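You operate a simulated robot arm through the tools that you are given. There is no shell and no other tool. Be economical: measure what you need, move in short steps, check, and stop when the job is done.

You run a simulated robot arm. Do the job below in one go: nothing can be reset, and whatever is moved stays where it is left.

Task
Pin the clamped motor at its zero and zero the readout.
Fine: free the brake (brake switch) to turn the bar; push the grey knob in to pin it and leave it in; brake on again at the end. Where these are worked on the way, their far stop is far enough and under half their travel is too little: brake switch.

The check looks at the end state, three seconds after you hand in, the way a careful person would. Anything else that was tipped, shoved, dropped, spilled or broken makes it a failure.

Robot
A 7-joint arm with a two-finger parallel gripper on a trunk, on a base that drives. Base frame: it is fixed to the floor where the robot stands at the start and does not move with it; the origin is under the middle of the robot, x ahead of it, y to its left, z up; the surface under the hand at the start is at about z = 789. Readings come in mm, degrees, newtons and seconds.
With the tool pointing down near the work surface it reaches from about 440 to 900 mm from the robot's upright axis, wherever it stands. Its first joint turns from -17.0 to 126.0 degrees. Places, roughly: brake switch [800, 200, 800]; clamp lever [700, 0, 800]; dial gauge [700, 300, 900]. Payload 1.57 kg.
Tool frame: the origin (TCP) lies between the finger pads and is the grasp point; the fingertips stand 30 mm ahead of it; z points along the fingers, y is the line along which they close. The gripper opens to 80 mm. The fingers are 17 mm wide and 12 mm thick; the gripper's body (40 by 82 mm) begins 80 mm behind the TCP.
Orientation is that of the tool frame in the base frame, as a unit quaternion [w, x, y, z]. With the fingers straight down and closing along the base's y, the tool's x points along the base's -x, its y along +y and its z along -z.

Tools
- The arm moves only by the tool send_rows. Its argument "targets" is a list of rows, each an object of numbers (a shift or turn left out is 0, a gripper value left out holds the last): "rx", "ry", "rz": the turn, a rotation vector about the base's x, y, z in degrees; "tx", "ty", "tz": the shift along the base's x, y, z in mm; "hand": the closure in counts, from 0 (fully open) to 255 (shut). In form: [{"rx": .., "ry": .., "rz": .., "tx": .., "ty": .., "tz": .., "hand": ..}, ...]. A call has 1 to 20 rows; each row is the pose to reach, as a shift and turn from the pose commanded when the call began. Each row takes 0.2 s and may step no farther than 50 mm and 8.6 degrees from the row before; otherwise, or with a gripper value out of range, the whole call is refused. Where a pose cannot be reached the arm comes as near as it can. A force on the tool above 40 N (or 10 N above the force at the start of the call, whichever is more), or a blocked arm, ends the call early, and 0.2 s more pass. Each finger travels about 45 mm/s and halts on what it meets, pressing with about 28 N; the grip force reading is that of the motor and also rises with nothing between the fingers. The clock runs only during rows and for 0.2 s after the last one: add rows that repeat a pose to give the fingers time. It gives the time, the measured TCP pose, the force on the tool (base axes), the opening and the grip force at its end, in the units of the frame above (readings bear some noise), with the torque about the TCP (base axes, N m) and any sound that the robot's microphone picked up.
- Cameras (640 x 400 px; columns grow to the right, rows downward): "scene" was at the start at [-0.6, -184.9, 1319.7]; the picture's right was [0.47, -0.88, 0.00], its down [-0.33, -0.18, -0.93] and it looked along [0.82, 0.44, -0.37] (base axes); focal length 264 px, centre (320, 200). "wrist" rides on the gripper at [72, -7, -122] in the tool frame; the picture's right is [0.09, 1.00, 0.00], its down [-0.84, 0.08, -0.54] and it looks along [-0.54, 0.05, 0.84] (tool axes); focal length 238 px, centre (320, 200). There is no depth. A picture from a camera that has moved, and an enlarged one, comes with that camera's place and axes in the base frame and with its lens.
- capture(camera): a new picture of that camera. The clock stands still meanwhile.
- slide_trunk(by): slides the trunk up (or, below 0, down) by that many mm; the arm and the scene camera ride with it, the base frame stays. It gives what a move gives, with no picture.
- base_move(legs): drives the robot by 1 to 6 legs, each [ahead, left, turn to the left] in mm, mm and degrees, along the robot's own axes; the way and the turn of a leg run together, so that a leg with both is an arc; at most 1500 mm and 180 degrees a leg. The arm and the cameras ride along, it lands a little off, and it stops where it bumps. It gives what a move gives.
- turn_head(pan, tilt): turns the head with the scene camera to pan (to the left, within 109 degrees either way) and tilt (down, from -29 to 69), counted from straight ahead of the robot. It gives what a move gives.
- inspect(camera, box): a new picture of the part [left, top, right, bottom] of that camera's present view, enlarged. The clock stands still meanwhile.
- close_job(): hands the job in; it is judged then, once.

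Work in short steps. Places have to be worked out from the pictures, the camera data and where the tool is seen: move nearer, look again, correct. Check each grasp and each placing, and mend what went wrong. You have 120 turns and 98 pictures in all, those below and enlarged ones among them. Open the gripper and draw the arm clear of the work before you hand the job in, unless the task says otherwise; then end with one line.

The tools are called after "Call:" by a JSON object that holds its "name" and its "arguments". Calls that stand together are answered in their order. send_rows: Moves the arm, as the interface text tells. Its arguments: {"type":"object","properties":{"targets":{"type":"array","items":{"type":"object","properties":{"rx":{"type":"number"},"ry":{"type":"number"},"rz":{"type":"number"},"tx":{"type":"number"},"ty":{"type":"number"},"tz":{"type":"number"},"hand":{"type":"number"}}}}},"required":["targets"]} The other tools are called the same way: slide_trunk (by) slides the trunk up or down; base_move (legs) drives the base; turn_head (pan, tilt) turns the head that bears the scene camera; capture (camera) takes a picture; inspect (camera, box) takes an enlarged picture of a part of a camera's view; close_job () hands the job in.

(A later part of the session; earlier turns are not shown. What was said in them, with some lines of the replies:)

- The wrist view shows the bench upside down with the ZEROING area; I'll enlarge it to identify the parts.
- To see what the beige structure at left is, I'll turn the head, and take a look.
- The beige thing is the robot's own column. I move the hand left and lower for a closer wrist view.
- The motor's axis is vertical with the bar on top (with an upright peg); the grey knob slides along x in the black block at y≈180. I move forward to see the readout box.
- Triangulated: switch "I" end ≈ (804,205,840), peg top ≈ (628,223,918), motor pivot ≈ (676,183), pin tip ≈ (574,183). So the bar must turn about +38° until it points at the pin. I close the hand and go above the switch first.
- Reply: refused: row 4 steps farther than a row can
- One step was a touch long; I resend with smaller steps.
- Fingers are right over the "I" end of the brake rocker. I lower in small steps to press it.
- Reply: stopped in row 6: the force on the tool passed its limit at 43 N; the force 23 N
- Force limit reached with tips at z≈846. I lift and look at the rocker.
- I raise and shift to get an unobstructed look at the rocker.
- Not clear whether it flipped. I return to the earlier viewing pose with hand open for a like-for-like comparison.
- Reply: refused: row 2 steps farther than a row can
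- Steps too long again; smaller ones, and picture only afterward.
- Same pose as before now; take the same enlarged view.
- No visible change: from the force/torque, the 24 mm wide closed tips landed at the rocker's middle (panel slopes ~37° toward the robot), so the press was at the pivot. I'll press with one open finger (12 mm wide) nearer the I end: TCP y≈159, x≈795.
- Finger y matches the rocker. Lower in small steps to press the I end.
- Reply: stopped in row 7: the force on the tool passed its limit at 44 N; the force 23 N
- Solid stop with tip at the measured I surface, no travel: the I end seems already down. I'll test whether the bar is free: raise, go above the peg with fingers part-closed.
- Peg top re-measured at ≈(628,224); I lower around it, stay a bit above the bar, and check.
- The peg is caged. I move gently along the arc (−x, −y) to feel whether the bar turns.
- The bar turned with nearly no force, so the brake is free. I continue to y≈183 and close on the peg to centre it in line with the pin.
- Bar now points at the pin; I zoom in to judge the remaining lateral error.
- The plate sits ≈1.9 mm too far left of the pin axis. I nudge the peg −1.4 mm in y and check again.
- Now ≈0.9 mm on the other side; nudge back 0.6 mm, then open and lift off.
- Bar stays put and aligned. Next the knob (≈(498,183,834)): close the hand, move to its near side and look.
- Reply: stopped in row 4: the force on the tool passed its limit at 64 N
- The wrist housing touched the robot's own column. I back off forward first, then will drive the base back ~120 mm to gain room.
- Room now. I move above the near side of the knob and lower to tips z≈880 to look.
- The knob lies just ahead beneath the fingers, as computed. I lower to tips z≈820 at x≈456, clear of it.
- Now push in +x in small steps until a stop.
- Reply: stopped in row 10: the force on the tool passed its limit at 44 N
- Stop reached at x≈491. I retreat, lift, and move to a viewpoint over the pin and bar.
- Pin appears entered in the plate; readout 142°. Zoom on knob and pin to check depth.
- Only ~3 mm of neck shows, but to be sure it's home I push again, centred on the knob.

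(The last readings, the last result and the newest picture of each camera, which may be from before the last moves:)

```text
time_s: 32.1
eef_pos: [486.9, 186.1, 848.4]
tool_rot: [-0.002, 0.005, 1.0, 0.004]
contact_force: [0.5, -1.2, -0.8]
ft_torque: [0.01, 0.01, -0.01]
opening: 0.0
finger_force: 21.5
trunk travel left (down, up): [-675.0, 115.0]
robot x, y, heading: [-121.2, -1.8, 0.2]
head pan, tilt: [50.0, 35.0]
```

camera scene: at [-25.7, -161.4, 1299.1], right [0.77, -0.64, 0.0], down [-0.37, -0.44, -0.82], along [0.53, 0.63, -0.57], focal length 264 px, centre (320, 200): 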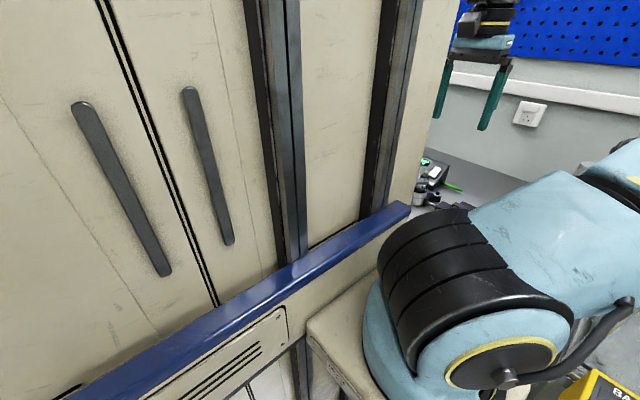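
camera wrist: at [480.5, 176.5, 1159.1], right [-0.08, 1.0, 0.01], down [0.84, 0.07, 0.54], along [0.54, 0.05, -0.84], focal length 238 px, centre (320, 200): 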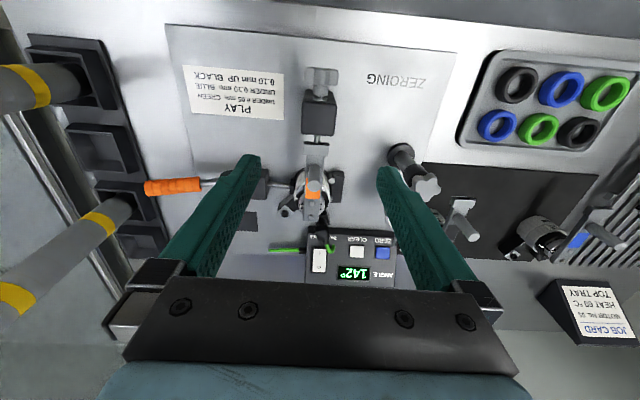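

Call:
{"name": "send_rows", "arguments": {"targets": [{"tx": 2, "ty": -2}, {"tx": 4, "ty": -2}, {"tx": 6, "ty": -2}, {"tx": 8, "ty": -2}, {"tx": 10, "ty": -2}, {"tx": 12, "ty": -2}, {"tx": 14, "ty": -2}, {"tx": 16, "ty": -2}, {"tx": 18, "ty": -2}]}}

```text
time_s: 33.4
eef_pos: [491.6, 182.0, 849.2]
tool_rot: [-0.006, 0.002, 1.0, 0.003]
contact_force: [-11.8, -3.2, 3.1]
ft_torque: [0.09, -0.43, -0.01]
opening: 0.2
finger_force: 21.2
trunk travel left (down, up): [-675.0, 115.0]
robot x, y, heading: [-121.3, 0.2, -0.0]
head pan, tilt: [50.0, 35.0]
stopped in row 6: the force on the tool passed its limit at 43 N (the readings are from after the stop); the commanded pose is now the measured one
```

Same hard stop, so it's home. I retreat and go to the peg to verify that the bar is really locked.

Call:
{"name": "send_rows", "arguments": {"targets": [{"tx": -20}, {"tx": -25, "tz": 45}, {"tx": -20, "tz": 90}, {"tx": -10, "tz": 135, "hand": 150}, {"tx": 30, "tz": 150, "ty": 1}, {"tx": 75, "tz": 150, "ty": 1}, {"tx": 120, "tz": 150, "ty": 1}, {"tx": 123, "tz": 105, "ty": 1}, {"tx": 123, "tz": 68, "ty": 1}, {"tx": 123, "tz": 68, "ty": 1}]}}

Call:
{"name": "inspect", "arguments": {"camera": "wrist", "box": [240, 60, 400, 280]}}

```text
time_s: 35.6
eef_pos: [615.8, 182.8, 916.7]
tool_rot: [-0.006, 0.002, 1.0, 0.003]
contact_force: [0.1, 0.3, 0.2]
ft_torque: [0.05, 0.02, 0.0]
opening: 33.0
finger_force: 0.1
trunk travel left (down, up): [-675.0, 115.0]
robot x, y, heading: [-121.1, -2.0, -0.2]
head pan, tilt: [50.0, 35.0]
```

```text
1.82 times, centred on (320, 170) of wrist
camera zoom: at [545.0, 176.2, 1038.5], right [-0.09, 1.0, 0.01], down [0.84, 0.07, 0.53], along [0.53, 0.05, -0.85], focal length 433 px, centre (320, 254)
```

zoom: 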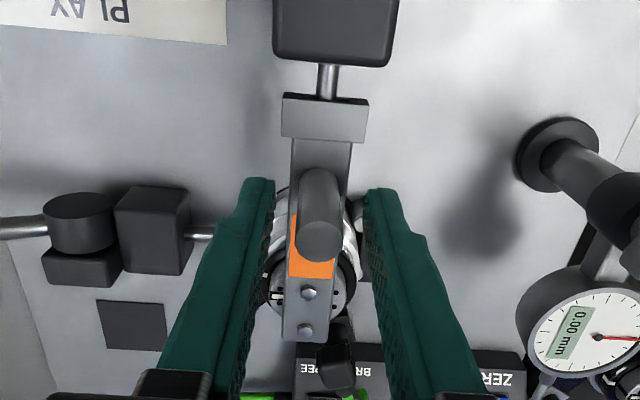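

Peg centred between fingers (≈9 mm gap). I nudge −y by 12 mm to feel for resistance.

Call:
{"name": "send_rows", "arguments": {"targets": [{"ty": -6}, {"ty": -9}, {"ty": -11}, {"ty": -12.5}]}}

Call:
{"name": "send_rows", "arguments": {"targets": [{"ty": 12.5}, {"ty": 18.5}, {"ty": 21.5}, {"ty": 23.5}, {"ty": 25}]}}

```text
time_s: 36.6
eef_pos: [615.8, 171.3, 916.0]
tool_rot: [-0.005, 0.003, 1.0, 0.002]
contact_force: [-1.8, 5.8, -0.8]
ft_torque: [0.01, 0.04, -0.01]
opening: 36.7
finger_force: 2.4
trunk travel left (down, up): [-675.0, 115.0]
robot x, y, heading: [-125.4, -0.3, -0.1]
head pan, tilt: [50.0, 35.0]
```

```text
time_s: 37.8
eef_pos: [616.9, 195.2, 916.1]
tool_rot: [-0.005, 0.004, 1.0, 0.002]
contact_force: [1.4, -8.5, -1.3]
ft_torque: [-0.15, -0.09, 0.08]
opening: 40.5
finger_force: 4.2
trunk travel left (down, up): [-675.0, 115.0]
robot x, y, heading: [-127.2, 3.8, -0.4]
head pan, tilt: [50.0, 35.0]
```

The bar resists both ways: pinned. I recentre, lift off and drive the base forward again for the readout.

Call:
{"name": "send_rows", "arguments": {"targets": [{"ty": -12}, {"ty": -12, "tz": 40}, {"ty": -12, "tz": 85}, {"ty": -12, "tz": 120, "hand": 255}, {"ty": -12, "tz": 120}]}}

Call:
{"name": "base_move", "arguments": {"legs": [[118, 0, 0]]}}

```text
time_s: 39.0
eef_pos: [617.8, 184.8, 1039.3]
tool_rot: [-0.006, 0.003, 1.0, 0.002]
contact_force: [0.3, -0.6, 0.3]
ft_torque: [0.06, 0.01, 0.01]
opening: 0.0
finger_force: 10.3
trunk travel left (down, up): [-675.0, 115.0]
robot x, y, heading: [-123.9, -0.9, -0.3]
head pan, tilt: [50.0, 35.0]
```

```text
time_s: 40.2
eef_pos: [735.7, 184.0, 1038.7]
tool_rot: [-0.006, 0.002, 1.0, 0.002]
contact_force: [-0.7, -0.6, -0.2]
ft_torque: [-0.03, 0.0, -0.01]
opening: 0.0
finger_force: 21.1
trunk travel left (down, up): [-675.0, 115.0]
robot x, y, heading: [-2.7, -1.5, 0.0]
head pan, tilt: [50.0, 35.0]
```

Base is back. I move above the ZERO button (≈(799,324,834)) and look.

Call:
{"name": "send_rows", "arguments": {"targets": [{"tx": 15, "ty": 45}, {"tx": 35, "ty": 88}, {"tx": 55, "ty": 130}, {"tx": 55, "ty": 140, "tz": -40}, {"tx": 55, "ty": 140, "tz": -85}, {"tx": 55, "ty": 140, "tz": -133}, {"tx": 55, "ty": 140, "tz": -133}]}}

Call:
{"name": "capture", "arguments": {"camera": "wrist"}}

```text
time_s: 41.8
eef_pos: [778.6, 272.9, 924.2]
tool_rot: [-0.005, 0.002, 1.0, 0.003]
contact_force: [0.6, -0.1, -0.9]
ft_torque: [-0.03, -0.02, -0.01]
opening: 0.1
finger_force: 21.3
out of reach, approached as far as the arm can: row 2, 3, 4, 5, 6, 7
trunk travel left (down, up): [-675.0, 115.0]
robot x, y, heading: [-5.6, -0.7, -0.2]
head pan, tilt: [50.0, 35.0]
```

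```text
57 pictures are left
camera wrist: at [706.4, 266.5, 1045.5], right [-0.09, 1.0, 0.01], down [0.84, 0.07, 0.53], along [0.53, 0.05, -0.85], focal length 238 px, centre (320, 200)
```

wrist: 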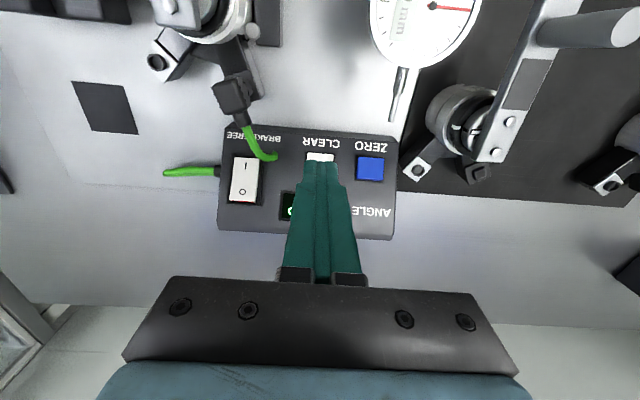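

Out of reach at that y. I lift the arm, then shift the base 120 mm to the left.

Call:
{"name": "send_rows", "arguments": {"targets": [{"tx": -10, "ty": -10, "tz": 45}, {"tx": -20, "ty": -30, "tz": 85}, {"tx": -40, "ty": -60, "tz": 110}]}}

Call:
{"name": "base_move", "arguments": {"legs": [[0, 130, 0]]}}

Call:
{"name": "capture", "arguments": {"camera": "wrist"}}

```text
time_s: 42.6
eef_pos: [738.3, 216.1, 1032.6]
tool_rot: [-0.006, 0.002, 1.0, 0.002]
contact_force: [-0.6, 0.6, 0.7]
ft_torque: [-0.05, 0.0, -0.03]
opening: 0.3
finger_force: 21.7
trunk travel left (down, up): [-675.0, 115.0]
robot x, y, heading: [-4.6, 2.1, 0.1]
head pan, tilt: [50.0, 35.0]
```

```text
time_s: 43.9
eef_pos: [739.2, 346.1, 1032.9]
tool_rot: [-0.005, 0.004, 1.0, 0.003]
contact_force: [0.0, -1.1, -0.2]
ft_torque: [-0.01, 0.01, -0.05]
opening: 0.0
finger_force: 21.0
trunk travel left (down, up): [-675.0, 115.0]
robot x, y, heading: [-6.5, 130.4, -0.2]
head pan, tilt: [50.0, 35.0]
```

```text
56 pictures are left
camera wrist: at [668.9, 340.9, 1154.6], right [-0.08, 1.0, 0.01], down [0.84, 0.07, 0.53], along [0.53, 0.05, -0.85], focal length 238 px, centre (320, 200)
```

wrist: 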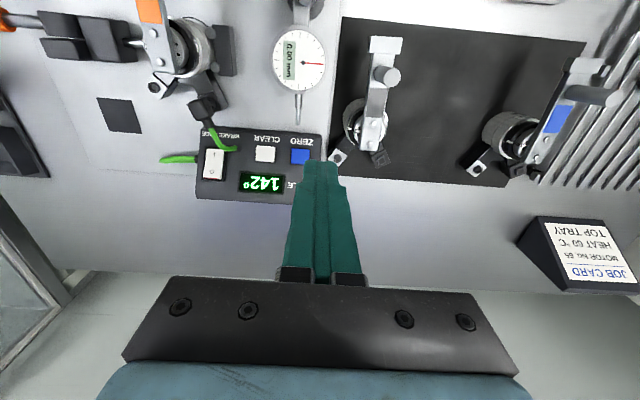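

Now reachable. Move over ZERO: tx≈+52, ty≈−22, down to tips ≈875.

Call:
{"name": "send_rows", "arguments": {"targets": [{"tx": 30, "ty": -12}, {"tx": 52, "ty": -22}, {"tx": 52, "ty": -22, "tz": -45}, {"tx": 52, "ty": -22, "tz": -90}, {"tx": 52, "ty": -22, "tz": -128}, {"tx": 52, "ty": -22, "tz": -128}]}}

Call:
{"name": "capture", "arguments": {"camera": "wrist"}}

```text
time_s: 45.3
eef_pos: [792.9, 323.9, 906.9]
tool_rot: [-0.005, 0.003, 1.0, 0.003]
contact_force: [0.4, -0.6, -0.5]
ft_torque: [-0.02, -0.03, 0.0]
opening: 0.0
finger_force: 20.9
trunk travel left (down, up): [-675.0, 115.0]
robot x, y, heading: [-3.5, 135.4, 0.0]
head pan, tilt: [50.0, 35.0]
```

```text
55 pictures are left
camera wrist: at [721.2, 317.9, 1028.0], right [-0.08, 1.0, 0.01], down [0.84, 0.07, 0.53], along [0.53, 0.05, -0.85], focal length 238 px, centre (320, 200)
```

wrist: 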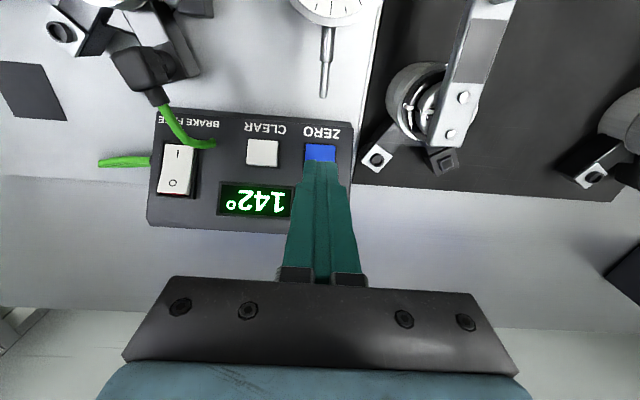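

Aligned with the blue button. Press down gently in small steps.

Call:
{"name": "send_rows", "arguments": {"targets": [{"tx": -3, "tz": -20}, {"tx": -3, "tz": -32}, {"tx": -3, "tz": -36}, {"tx": -3, "tz": -39}, {"tx": -3, "tz": -42}, {"tx": -3, "tz": -44}, {"tx": -3, "tz": -46}, {"tx": -3, "tz": -48}]}}

Call:
{"name": "inspect", "arguments": {"camera": "wrist", "box": [140, 90, 380, 260]}}

```text
time_s: 47.1
eef_pos: [790.3, 325.2, 858.2]
tool_rot: [-0.005, 0.003, 1.0, 0.003]
contact_force: [-0.9, -0.4, 3.9]
ft_torque: [-0.02, 0.01, 0.0]
opening: 0.0
finger_force: 21.0
trunk travel left (down, up): [-675.0, 115.0]
robot x, y, heading: [-5.6, 130.7, -0.1]
head pan, tilt: [50.0, 35.0]
heard: click
```

```text
2.35 times, centred on (260, 175) of wrist
camera zoom: at [717.8, 318.4, 979.2], right [-0.08, 1.0, 0.01], down [0.84, 0.07, 0.53], along [0.53, 0.05, -0.85], focal length 561 px, centre (461, 259)
```

zoom: 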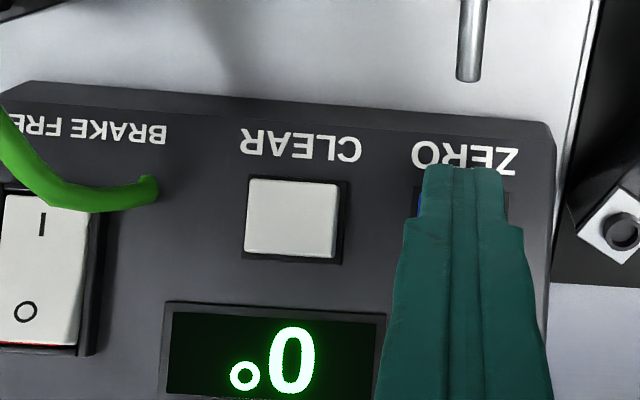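

Click heard and readout is 0°. I lift, open the hand and go over the O end of the brake rocker with the +y finger (TCP ≈ (818,159)).

Call:
{"name": "send_rows", "arguments": {"targets": [{"tz": 40}, {"tz": 85}, {"tz": 100, "ty": -35}, {"tz": 100, "tx": 10, "ty": -75, "hand": 0}, {"tz": 100, "tx": 20, "ty": -115}, {"tz": 100, "tx": 28, "ty": -150}, {"tz": 100, "tx": 28, "ty": -166}, {"tz": 60, "tx": 28, "ty": -166}, {"tz": 45, "tx": 28, "ty": -166}, {"tz": 45, "tx": 28, "ty": -166}]}}

Call:
{"name": "capture", "arguments": {"camera": "wrist"}}

```text
time_s: 49.3
eef_pos: [816.0, 159.3, 901.3]
tool_rot: [-0.006, 0.004, 1.0, 0.002]
contact_force: [-0.1, 0.3, 0.3]
ft_torque: [-0.01, -0.02, 0.0]
opening: 79.8
finger_force: 0.1
trunk travel left (down, up): [-675.0, 115.0]
robot x, y, heading: [-6.2, 133.5, -0.2]
head pan, tilt: [50.0, 35.0]
```

```text
53 pictures are left
camera wrist: at [745.3, 152.3, 1022.7], right [-0.08, 1.0, 0.01], down [0.84, 0.07, 0.53], along [0.53, 0.05, -0.85], focal length 238 px, centre (320, 200)
```

wrist: 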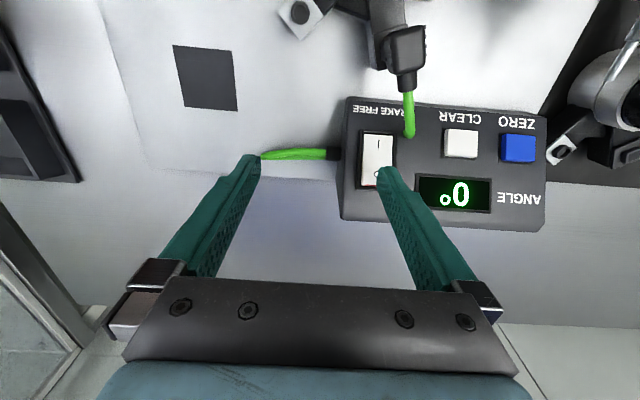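

Finger y matches the rocker; O at ≈(822,205,853). Shift +4 mm in x and press down in small steps.

Call:
{"name": "send_rows", "arguments": {"targets": [{"tx": 4, "tz": -6}, {"tx": 4, "tz": -10}, {"tx": 4, "tz": -13}, {"tx": 4, "tz": -16}, {"tx": 4, "tz": -18}, {"tx": 4, "tz": -20}, {"tx": 4, "tz": -22}, {"tx": 4, "tz": -24}, {"tx": 4, "tz": -26}]}}

Call:
{"name": "inspect", "arguments": {"camera": "wrist", "box": [330, 90, 470, 240]}}

```text
time_s: 51.2
eef_pos: [821.6, 160.9, 884.1]
tool_rot: [-0.003, 0.003, 1.0, 0.005]
contact_force: [-12.3, -3.3, 17.3]
ft_torque: [0.59, 0.21, 0.41]
opening: 77.5
finger_force: 0.1
trunk travel left (down, up): [-675.0, 115.0]
robot x, y, heading: [-6.1, 133.3, -0.3]
head pan, tilt: [50.0, 35.0]
stopped in row 9: the force on the tool passed its limit at 43 N (the readings are from after the stop); the commanded pose is now the measured one
```

```text
2.67 times, centred on (400, 165) of wrist
camera zoom: at [749.0, 154.1, 1004.6], right [-0.09, 1.0, 0.01], down [0.84, 0.07, 0.54], along [0.54, 0.06, -0.84], focal length 636 px, centre (107, 293)
```

zoom: 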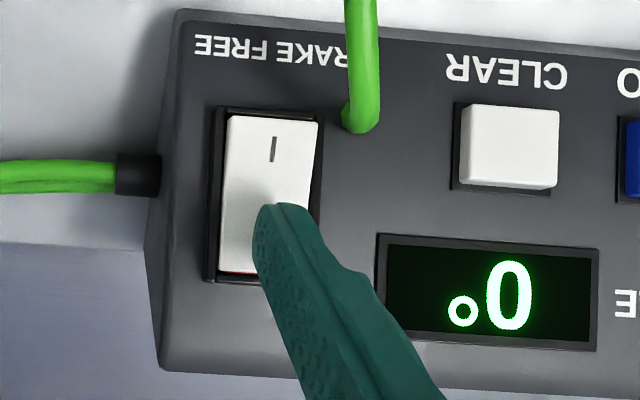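

I lift and look at the rocker clearly.

Call:
{"name": "send_rows", "arguments": {"targets": [{"tz": 40}, {"tz": 85}, {"tz": 125, "tx": -25}, {"tz": 160, "tx": -60}, {"tz": 175, "tx": -100, "ty": 15}, {"tz": 175, "tx": -145, "ty": 18}, {"tz": 175, "tx": -190, "ty": 18}, {"tz": 175, "tx": -202, "ty": 18}]}}

Call:
{"name": "inspect", "arguments": {"camera": "wrist", "box": [270, 180, 410, 260]}}

```text
time_s: 53.0
eef_pos: [617.5, 178.4, 1054.2]
tool_rot: [-0.003, 0.004, 1.0, 0.004]
contact_force: [-0.1, 0.2, -0.6]
ft_torque: [0.0, 0.02, 0.02]
opening: 80.0
finger_force: 0.0
trunk travel left (down, up): [-675.0, 115.0]
robot x, y, heading: [-5.7, 135.3, -0.1]
head pan, tilt: [50.0, 35.0]
```

```text
4.57 times, centred on (340, 220) of wrist
camera zoom: at [546.5, 171.3, 1175.4], right [-0.08, 1.0, 0.01], down [0.84, 0.07, 0.54], along [0.54, 0.05, -0.84], focal length 1090 px, centre (229, 109)
```

zoom: 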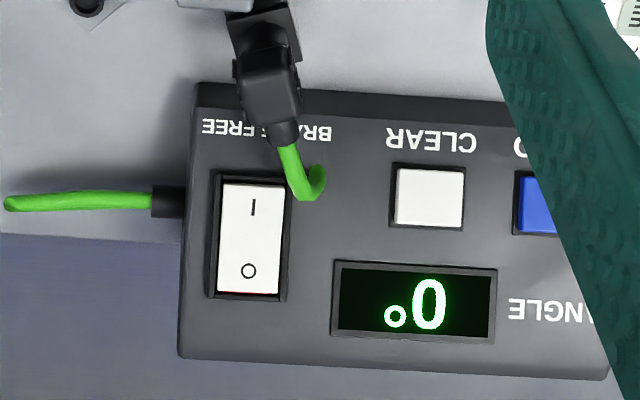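

Differences are subtle; a tighter zoom is needed.

Call:
{"name": "inspect", "arguments": {"camera": "wrist", "box": [305, 205, 345, 245]}}

```text
10.00 times, centred on (325, 225) of wrist
camera zoom: at [546.5, 171.3, 1175.4], right [-0.08, 1.0, 0.01], down [0.84, 0.07, 0.54], along [0.54, 0.05, -0.84], focal length 2384 px, centre (270, -50)
```

zoom: 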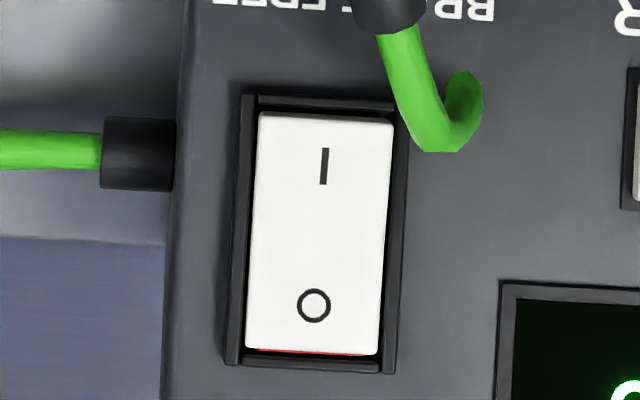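

My view is along the panel normal, so tilt can't be seen. I tilt the tool back about y and move forward to look down more steeply on the rocker.

Call:
{"name": "send_rows", "arguments": {"targets": [{"tx": 35, "ry": 8}, {"tx": 70, "ry": 16}, {"tx": 105, "ry": 24}, {"tx": 140, "ry": 32}, {"tx": 175, "ry": 40}]}}

Call:
{"name": "capture", "arguments": {"camera": "wrist"}}

```text
time_s: 54.2
eef_pos: [750.4, 158.9, 1042.9]
tool_rot: [-0.278, 0.003, 0.961, -0.001]
contact_force: [0.6, -0.6, 0.2]
ft_torque: [0.03, 0.03, -0.02]
opening: 80.1
finger_force: 0.1
out of reach, approached as far as the arm can: row 4, 5
trunk travel left (down, up): [-675.0, 115.0]
robot x, y, heading: [-5.9, 134.2, -0.0]
head pan, tilt: [50.0, 35.0]
```

```text
49 pictures are left
camera wrist: at [754.5, 153.3, 1183.8], right [-0.07, 1.0, 0.04], down [1.0, 0.07, 0.01], along [0.01, 0.05, -1.0], focal length 238 px, centre (320, 200)
```

wrist: 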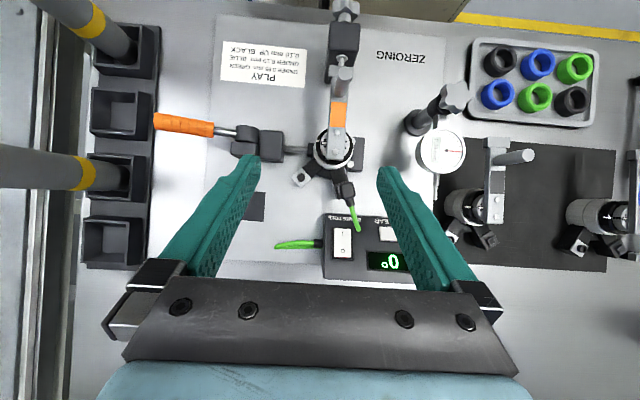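

Good: a straight-down view. Zoom on the rocker, and on the pin.

Call:
{"name": "inspect", "arguments": {"camera": "wrist", "box": [322, 222, 362, 262]}}

Call:
{"name": "inspect", "arguments": {"camera": "wrist", "box": [310, 0, 370, 90]}}

```text
10.00 times, centred on (342, 242) of wrist
camera zoom: at [754.5, 153.3, 1183.8], right [-0.07, 1.0, 0.04], down [1.0, 0.07, 0.01], along [0.01, 0.05, -1.0], focal length 2384 px, centre (100, -220)
```

zoom: 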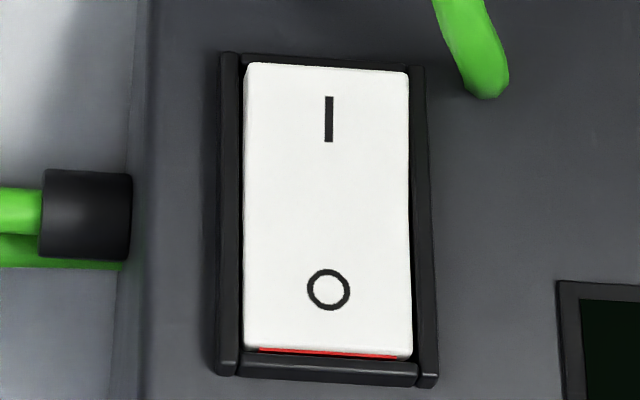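

```text
4.44 times, centred on (340, 45) of wrist
camera zoom: at [754.5, 153.3, 1183.8], right [-0.07, 1.0, 0.04], down [1.0, 0.07, 0.01], along [0.01, 0.05, -1.0], focal length 1059 px, centre (231, 889)
```

zoom: 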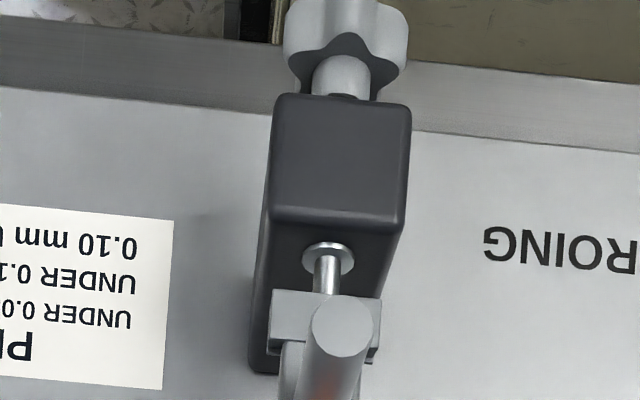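

From above the I end now overhangs its bezel while O is recessed. For certainty I'll repeat the pose used right after my first press (776.9, 207.9, 933, hand closed) and compare.

Call:
{"name": "send_rows", "arguments": {"targets": [{"ry": -8, "tx": 5, "ty": 10, "hand": 255}, {"ry": -16, "tx": 10, "ty": 20}, {"ry": -24, "tx": 15, "ty": 30}, {"ry": -32.3, "tx": 20, "ty": 40}, {"ry": -32.3, "tx": 26, "ty": 49, "tz": -40}, {"ry": -32.3, "tx": 26, "ty": 49, "tz": -80}, {"ry": -32.3, "tx": 26, "ty": 49, "tz": -110}, {"ry": -32.3, "tx": 26, "ty": 49, "tz": -110}]}}

Call:
{"name": "inspect", "arguments": {"camera": "wrist", "box": [270, 120, 420, 220]}}

```text
time_s: 56.0
eef_pos: [778.0, 207.1, 933.0]
tool_rot: [0.001, 0.003, 1.0, 0.0]
contact_force: [-1.0, -0.7, 0.0]
ft_torque: [0.03, 0.01, 0.0]
opening: 0.0
finger_force: 21.7
trunk travel left (down, up): [-675.0, 115.0]
robot x, y, heading: [-0.9, 136.5, -0.5]
head pan, tilt: [50.0, 35.0]
```

```text
4.00 times, centred on (345, 170) of wrist
camera zoom: at [706.0, 202.3, 1054.0], right [-0.08, 1.0, 0.0], down [0.84, 0.07, 0.54], along [0.54, 0.04, -0.84], focal length 953 px, centre (220, 320)
```

zoom: 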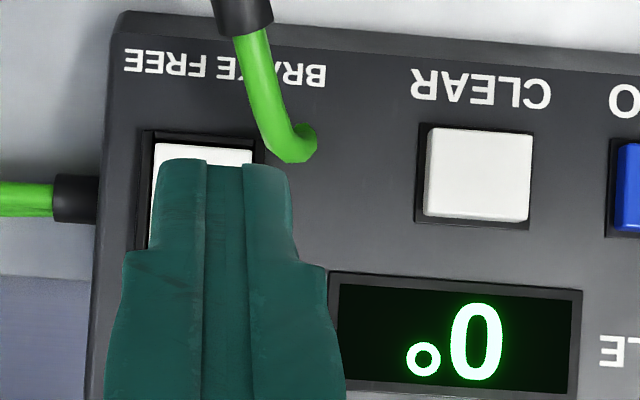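

Suggestive but not decisive; I want a side view of the rocker. Raise, shift to −y, and turn the tool 90° about z so the camera looks along +y.

Call:
{"name": "send_rows", "arguments": {"targets": [{"tz": 40, "hand": 0}, {"tz": 80, "ty": -20}, {"tz": 80, "ty": -50, "rz": 8}, {"tz": 80, "ty": -80, "rz": 16}, {"tz": 80, "ty": -90, "rz": 24}, {"tz": 80, "ty": -90, "rz": 32}, {"tz": 80, "ty": -90, "rz": 40}, {"tz": 80, "ty": -90, "rz": 48}, {"tz": 80, "ty": -90, "rz": 56}, {"tz": 80, "ty": -90, "rz": 64}, {"tz": 80, "ty": -90, "rz": 72}, {"tz": 80, "ty": -90, "rz": 80}, {"tz": 80, "ty": -90, "rz": 88}]}}

Call:
{"name": "capture", "arguments": {"camera": "wrist"}}

```text
time_s: 58.8
eef_pos: [655.3, 163.6, 974.4]
tool_rot: [-0.017, -0.552, 0.833, -0.016]
contact_force: [-1.3, 3.0, 1.2]
ft_torque: [-0.22, -0.19, -0.02]
opening: 80.1
finger_force: 0.0
out of reach, approached as far as the arm can: row 8, 9, 10, 11, 12, 13
trunk travel left (down, up): [-675.0, 115.0]
robot x, y, heading: [-3.5, 133.6, -0.1]
head pan, tilt: [50.0, 35.0]
```

```text
45 pictures are left
camera wrist: at [633.9, 101.4, 1098.7], right [-0.95, 0.3, 0.0], down [0.26, 0.83, 0.5], along [0.16, 0.48, -0.87], focal length 238 px, centre (320, 200)
```

wrist: 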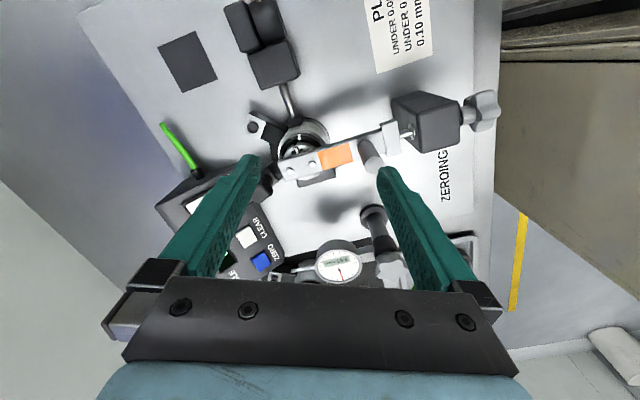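

The arm couldn't hold that pose and drifted, still above the peg. I raise it and undo part of the turn.

Call:
{"name": "send_rows", "arguments": {"targets": [{"tz": 30}, {"tz": 60}]}}

```text
time_s: 59.4
eef_pos: [653.0, 162.7, 1033.2]
tool_rot: [-0.018, -0.553, 0.833, -0.016]
contact_force: [0.5, -1.2, -0.1]
ft_torque: [-0.01, -0.02, 0.0]
opening: 79.9
finger_force: 0.1
trunk travel left (down, up): [-675.0, 115.0]
robot x, y, heading: [-5.5, 134.5, 0.0]
head pan, tilt: [50.0, 35.0]
```

I undo the rotation, and turn the head toward the switch to get a view from a different angle with the scene camera.

Call:
{"name": "send_rows", "arguments": {"targets": [{"rz": -8.4}, {"rz": -16.8}, {"rz": -25.2}, {"rz": -33.6}, {"rz": -42}, {"rz": -50.4}, {"rz": -58.8}, {"rz": -67}, {"rz": -67, "tx": -30}]}}

Call:
{"name": "turn_head", "arguments": {"pan": 16, "tilt": 28}}

Call:
{"name": "capture", "arguments": {"camera": "scene"}}

```text
time_s: 61.4
eef_pos: [624.9, 162.7, 1033.7]
tool_rot: [-0.024, 0.0, 1.0, -0.005]
contact_force: [0.6, -0.1, -0.6]
ft_torque: [-0.01, -0.01, -0.01]
opening: 80.1
finger_force: 0.1
trunk travel left (down, up): [-675.0, 115.0]
robot x, y, heading: [-8.2, 132.3, 0.0]
head pan, tilt: [50.0, 35.0]
```

```text
time_s: 62.4
eef_pos: [625.4, 162.9, 1032.9]
tool_rot: [-0.025, -0.001, 1.0, -0.003]
contact_force: [0.3, -0.2, -0.1]
ft_torque: [-0.03, -0.02, 0.01]
opening: 79.9
finger_force: 0.0
trunk travel left (down, up): [-675.0, 115.0]
robot x, y, heading: [-0.8, 133.4, -0.1]
head pan, tilt: [16.0, 28.0]
```

```text
44 pictures are left
camera scene: at [0.6, -70.0, 1310.0], right [0.27, -0.96, 0.0], down [-0.45, -0.13, -0.88], along [0.85, 0.24, -0.47], focal length 264 px, centre (320, 200)
```

scene: 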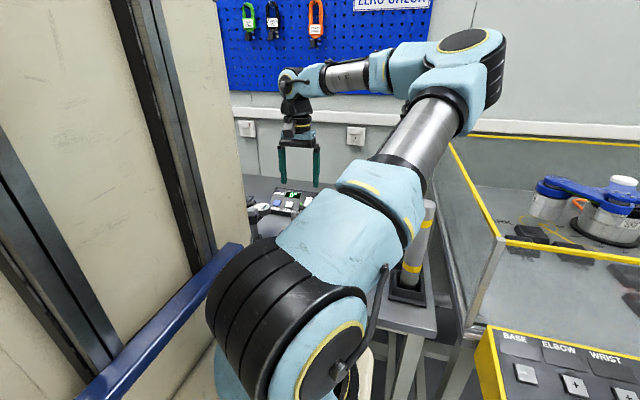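

The readout and switch are visible in the scene camera. Zoom in.

Call:
{"name": "inspect", "arguments": {"camera": "scene", "box": [290, 185, 322, 217]}}

```text
12.50 times, centred on (306, 201) of scene
camera zoom: at [0.6, -70.0, 1310.0], right [0.27, -0.96, 0.0], down [-0.45, -0.13, -0.88], along [0.85, 0.24, -0.47], focal length 3304 px, centre (495, 188)
```

zoom: 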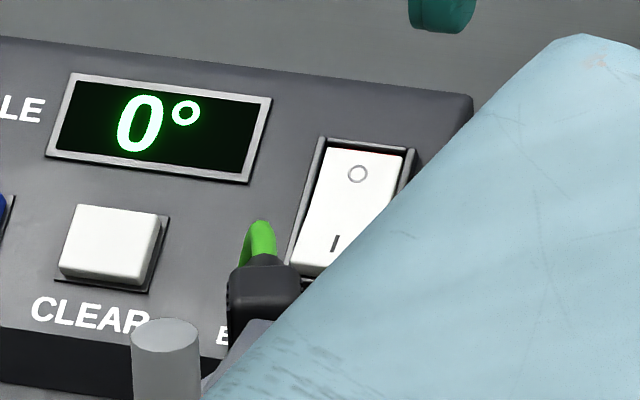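

The scene view shows the I end raised with its front skirt visible and the O end sunk in the bezel: brake on. Readout is 0° and the pin is in; I lift the open hand clear and take a last look.

Call:
{"name": "send_rows", "arguments": {"targets": [{"tz": 40}, {"tx": -20, "tz": 80}, {"tx": -40, "tz": 110}]}}

Call:
{"name": "capture", "arguments": {"camera": "wrist"}}

```text
time_s: 63.2
eef_pos: [583.4, 162.1, 1143.6]
tool_rot: [-0.024, -0.001, 1.0, -0.004]
contact_force: [0.2, -0.1, -0.5]
ft_torque: [0.03, -0.01, 0.02]
opening: 80.0
finger_force: 0.1
trunk travel left (down, up): [-675.0, 115.0]
robot x, y, heading: [-5.2, 135.1, -0.2]
head pan, tilt: [16.0, 28.0]
```

```text
42 pictures are left
camera wrist: at [517.6, 157.5, 1268.1], right [-0.09, 1.0, 0.0], down [0.86, 0.08, 0.5], along [0.5, 0.04, -0.87], focal length 238 px, centre (320, 200)
```

wrist: 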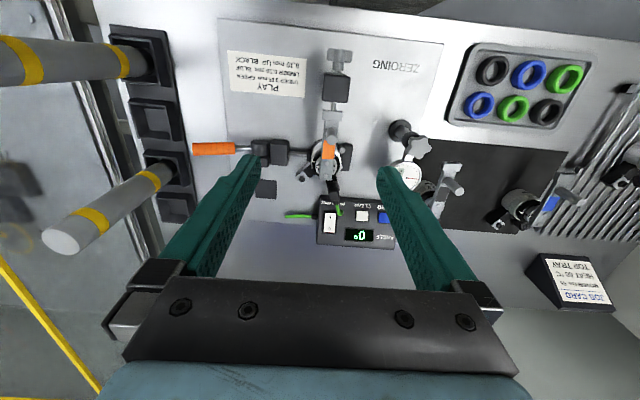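

Everything is in place: bar pinned, knob in, readout 0°, brake at O, arm clear. I hand in.

Call:
{"name": "close_job", "arguments": {}}

```text
The job is handed in.
```

The motor is pinned at its zero with the grey knob left in, the readout shows 0°, and the brake is back on, read from the rocker sitting at O because no click was heard; the gripper is open and clear of the work.
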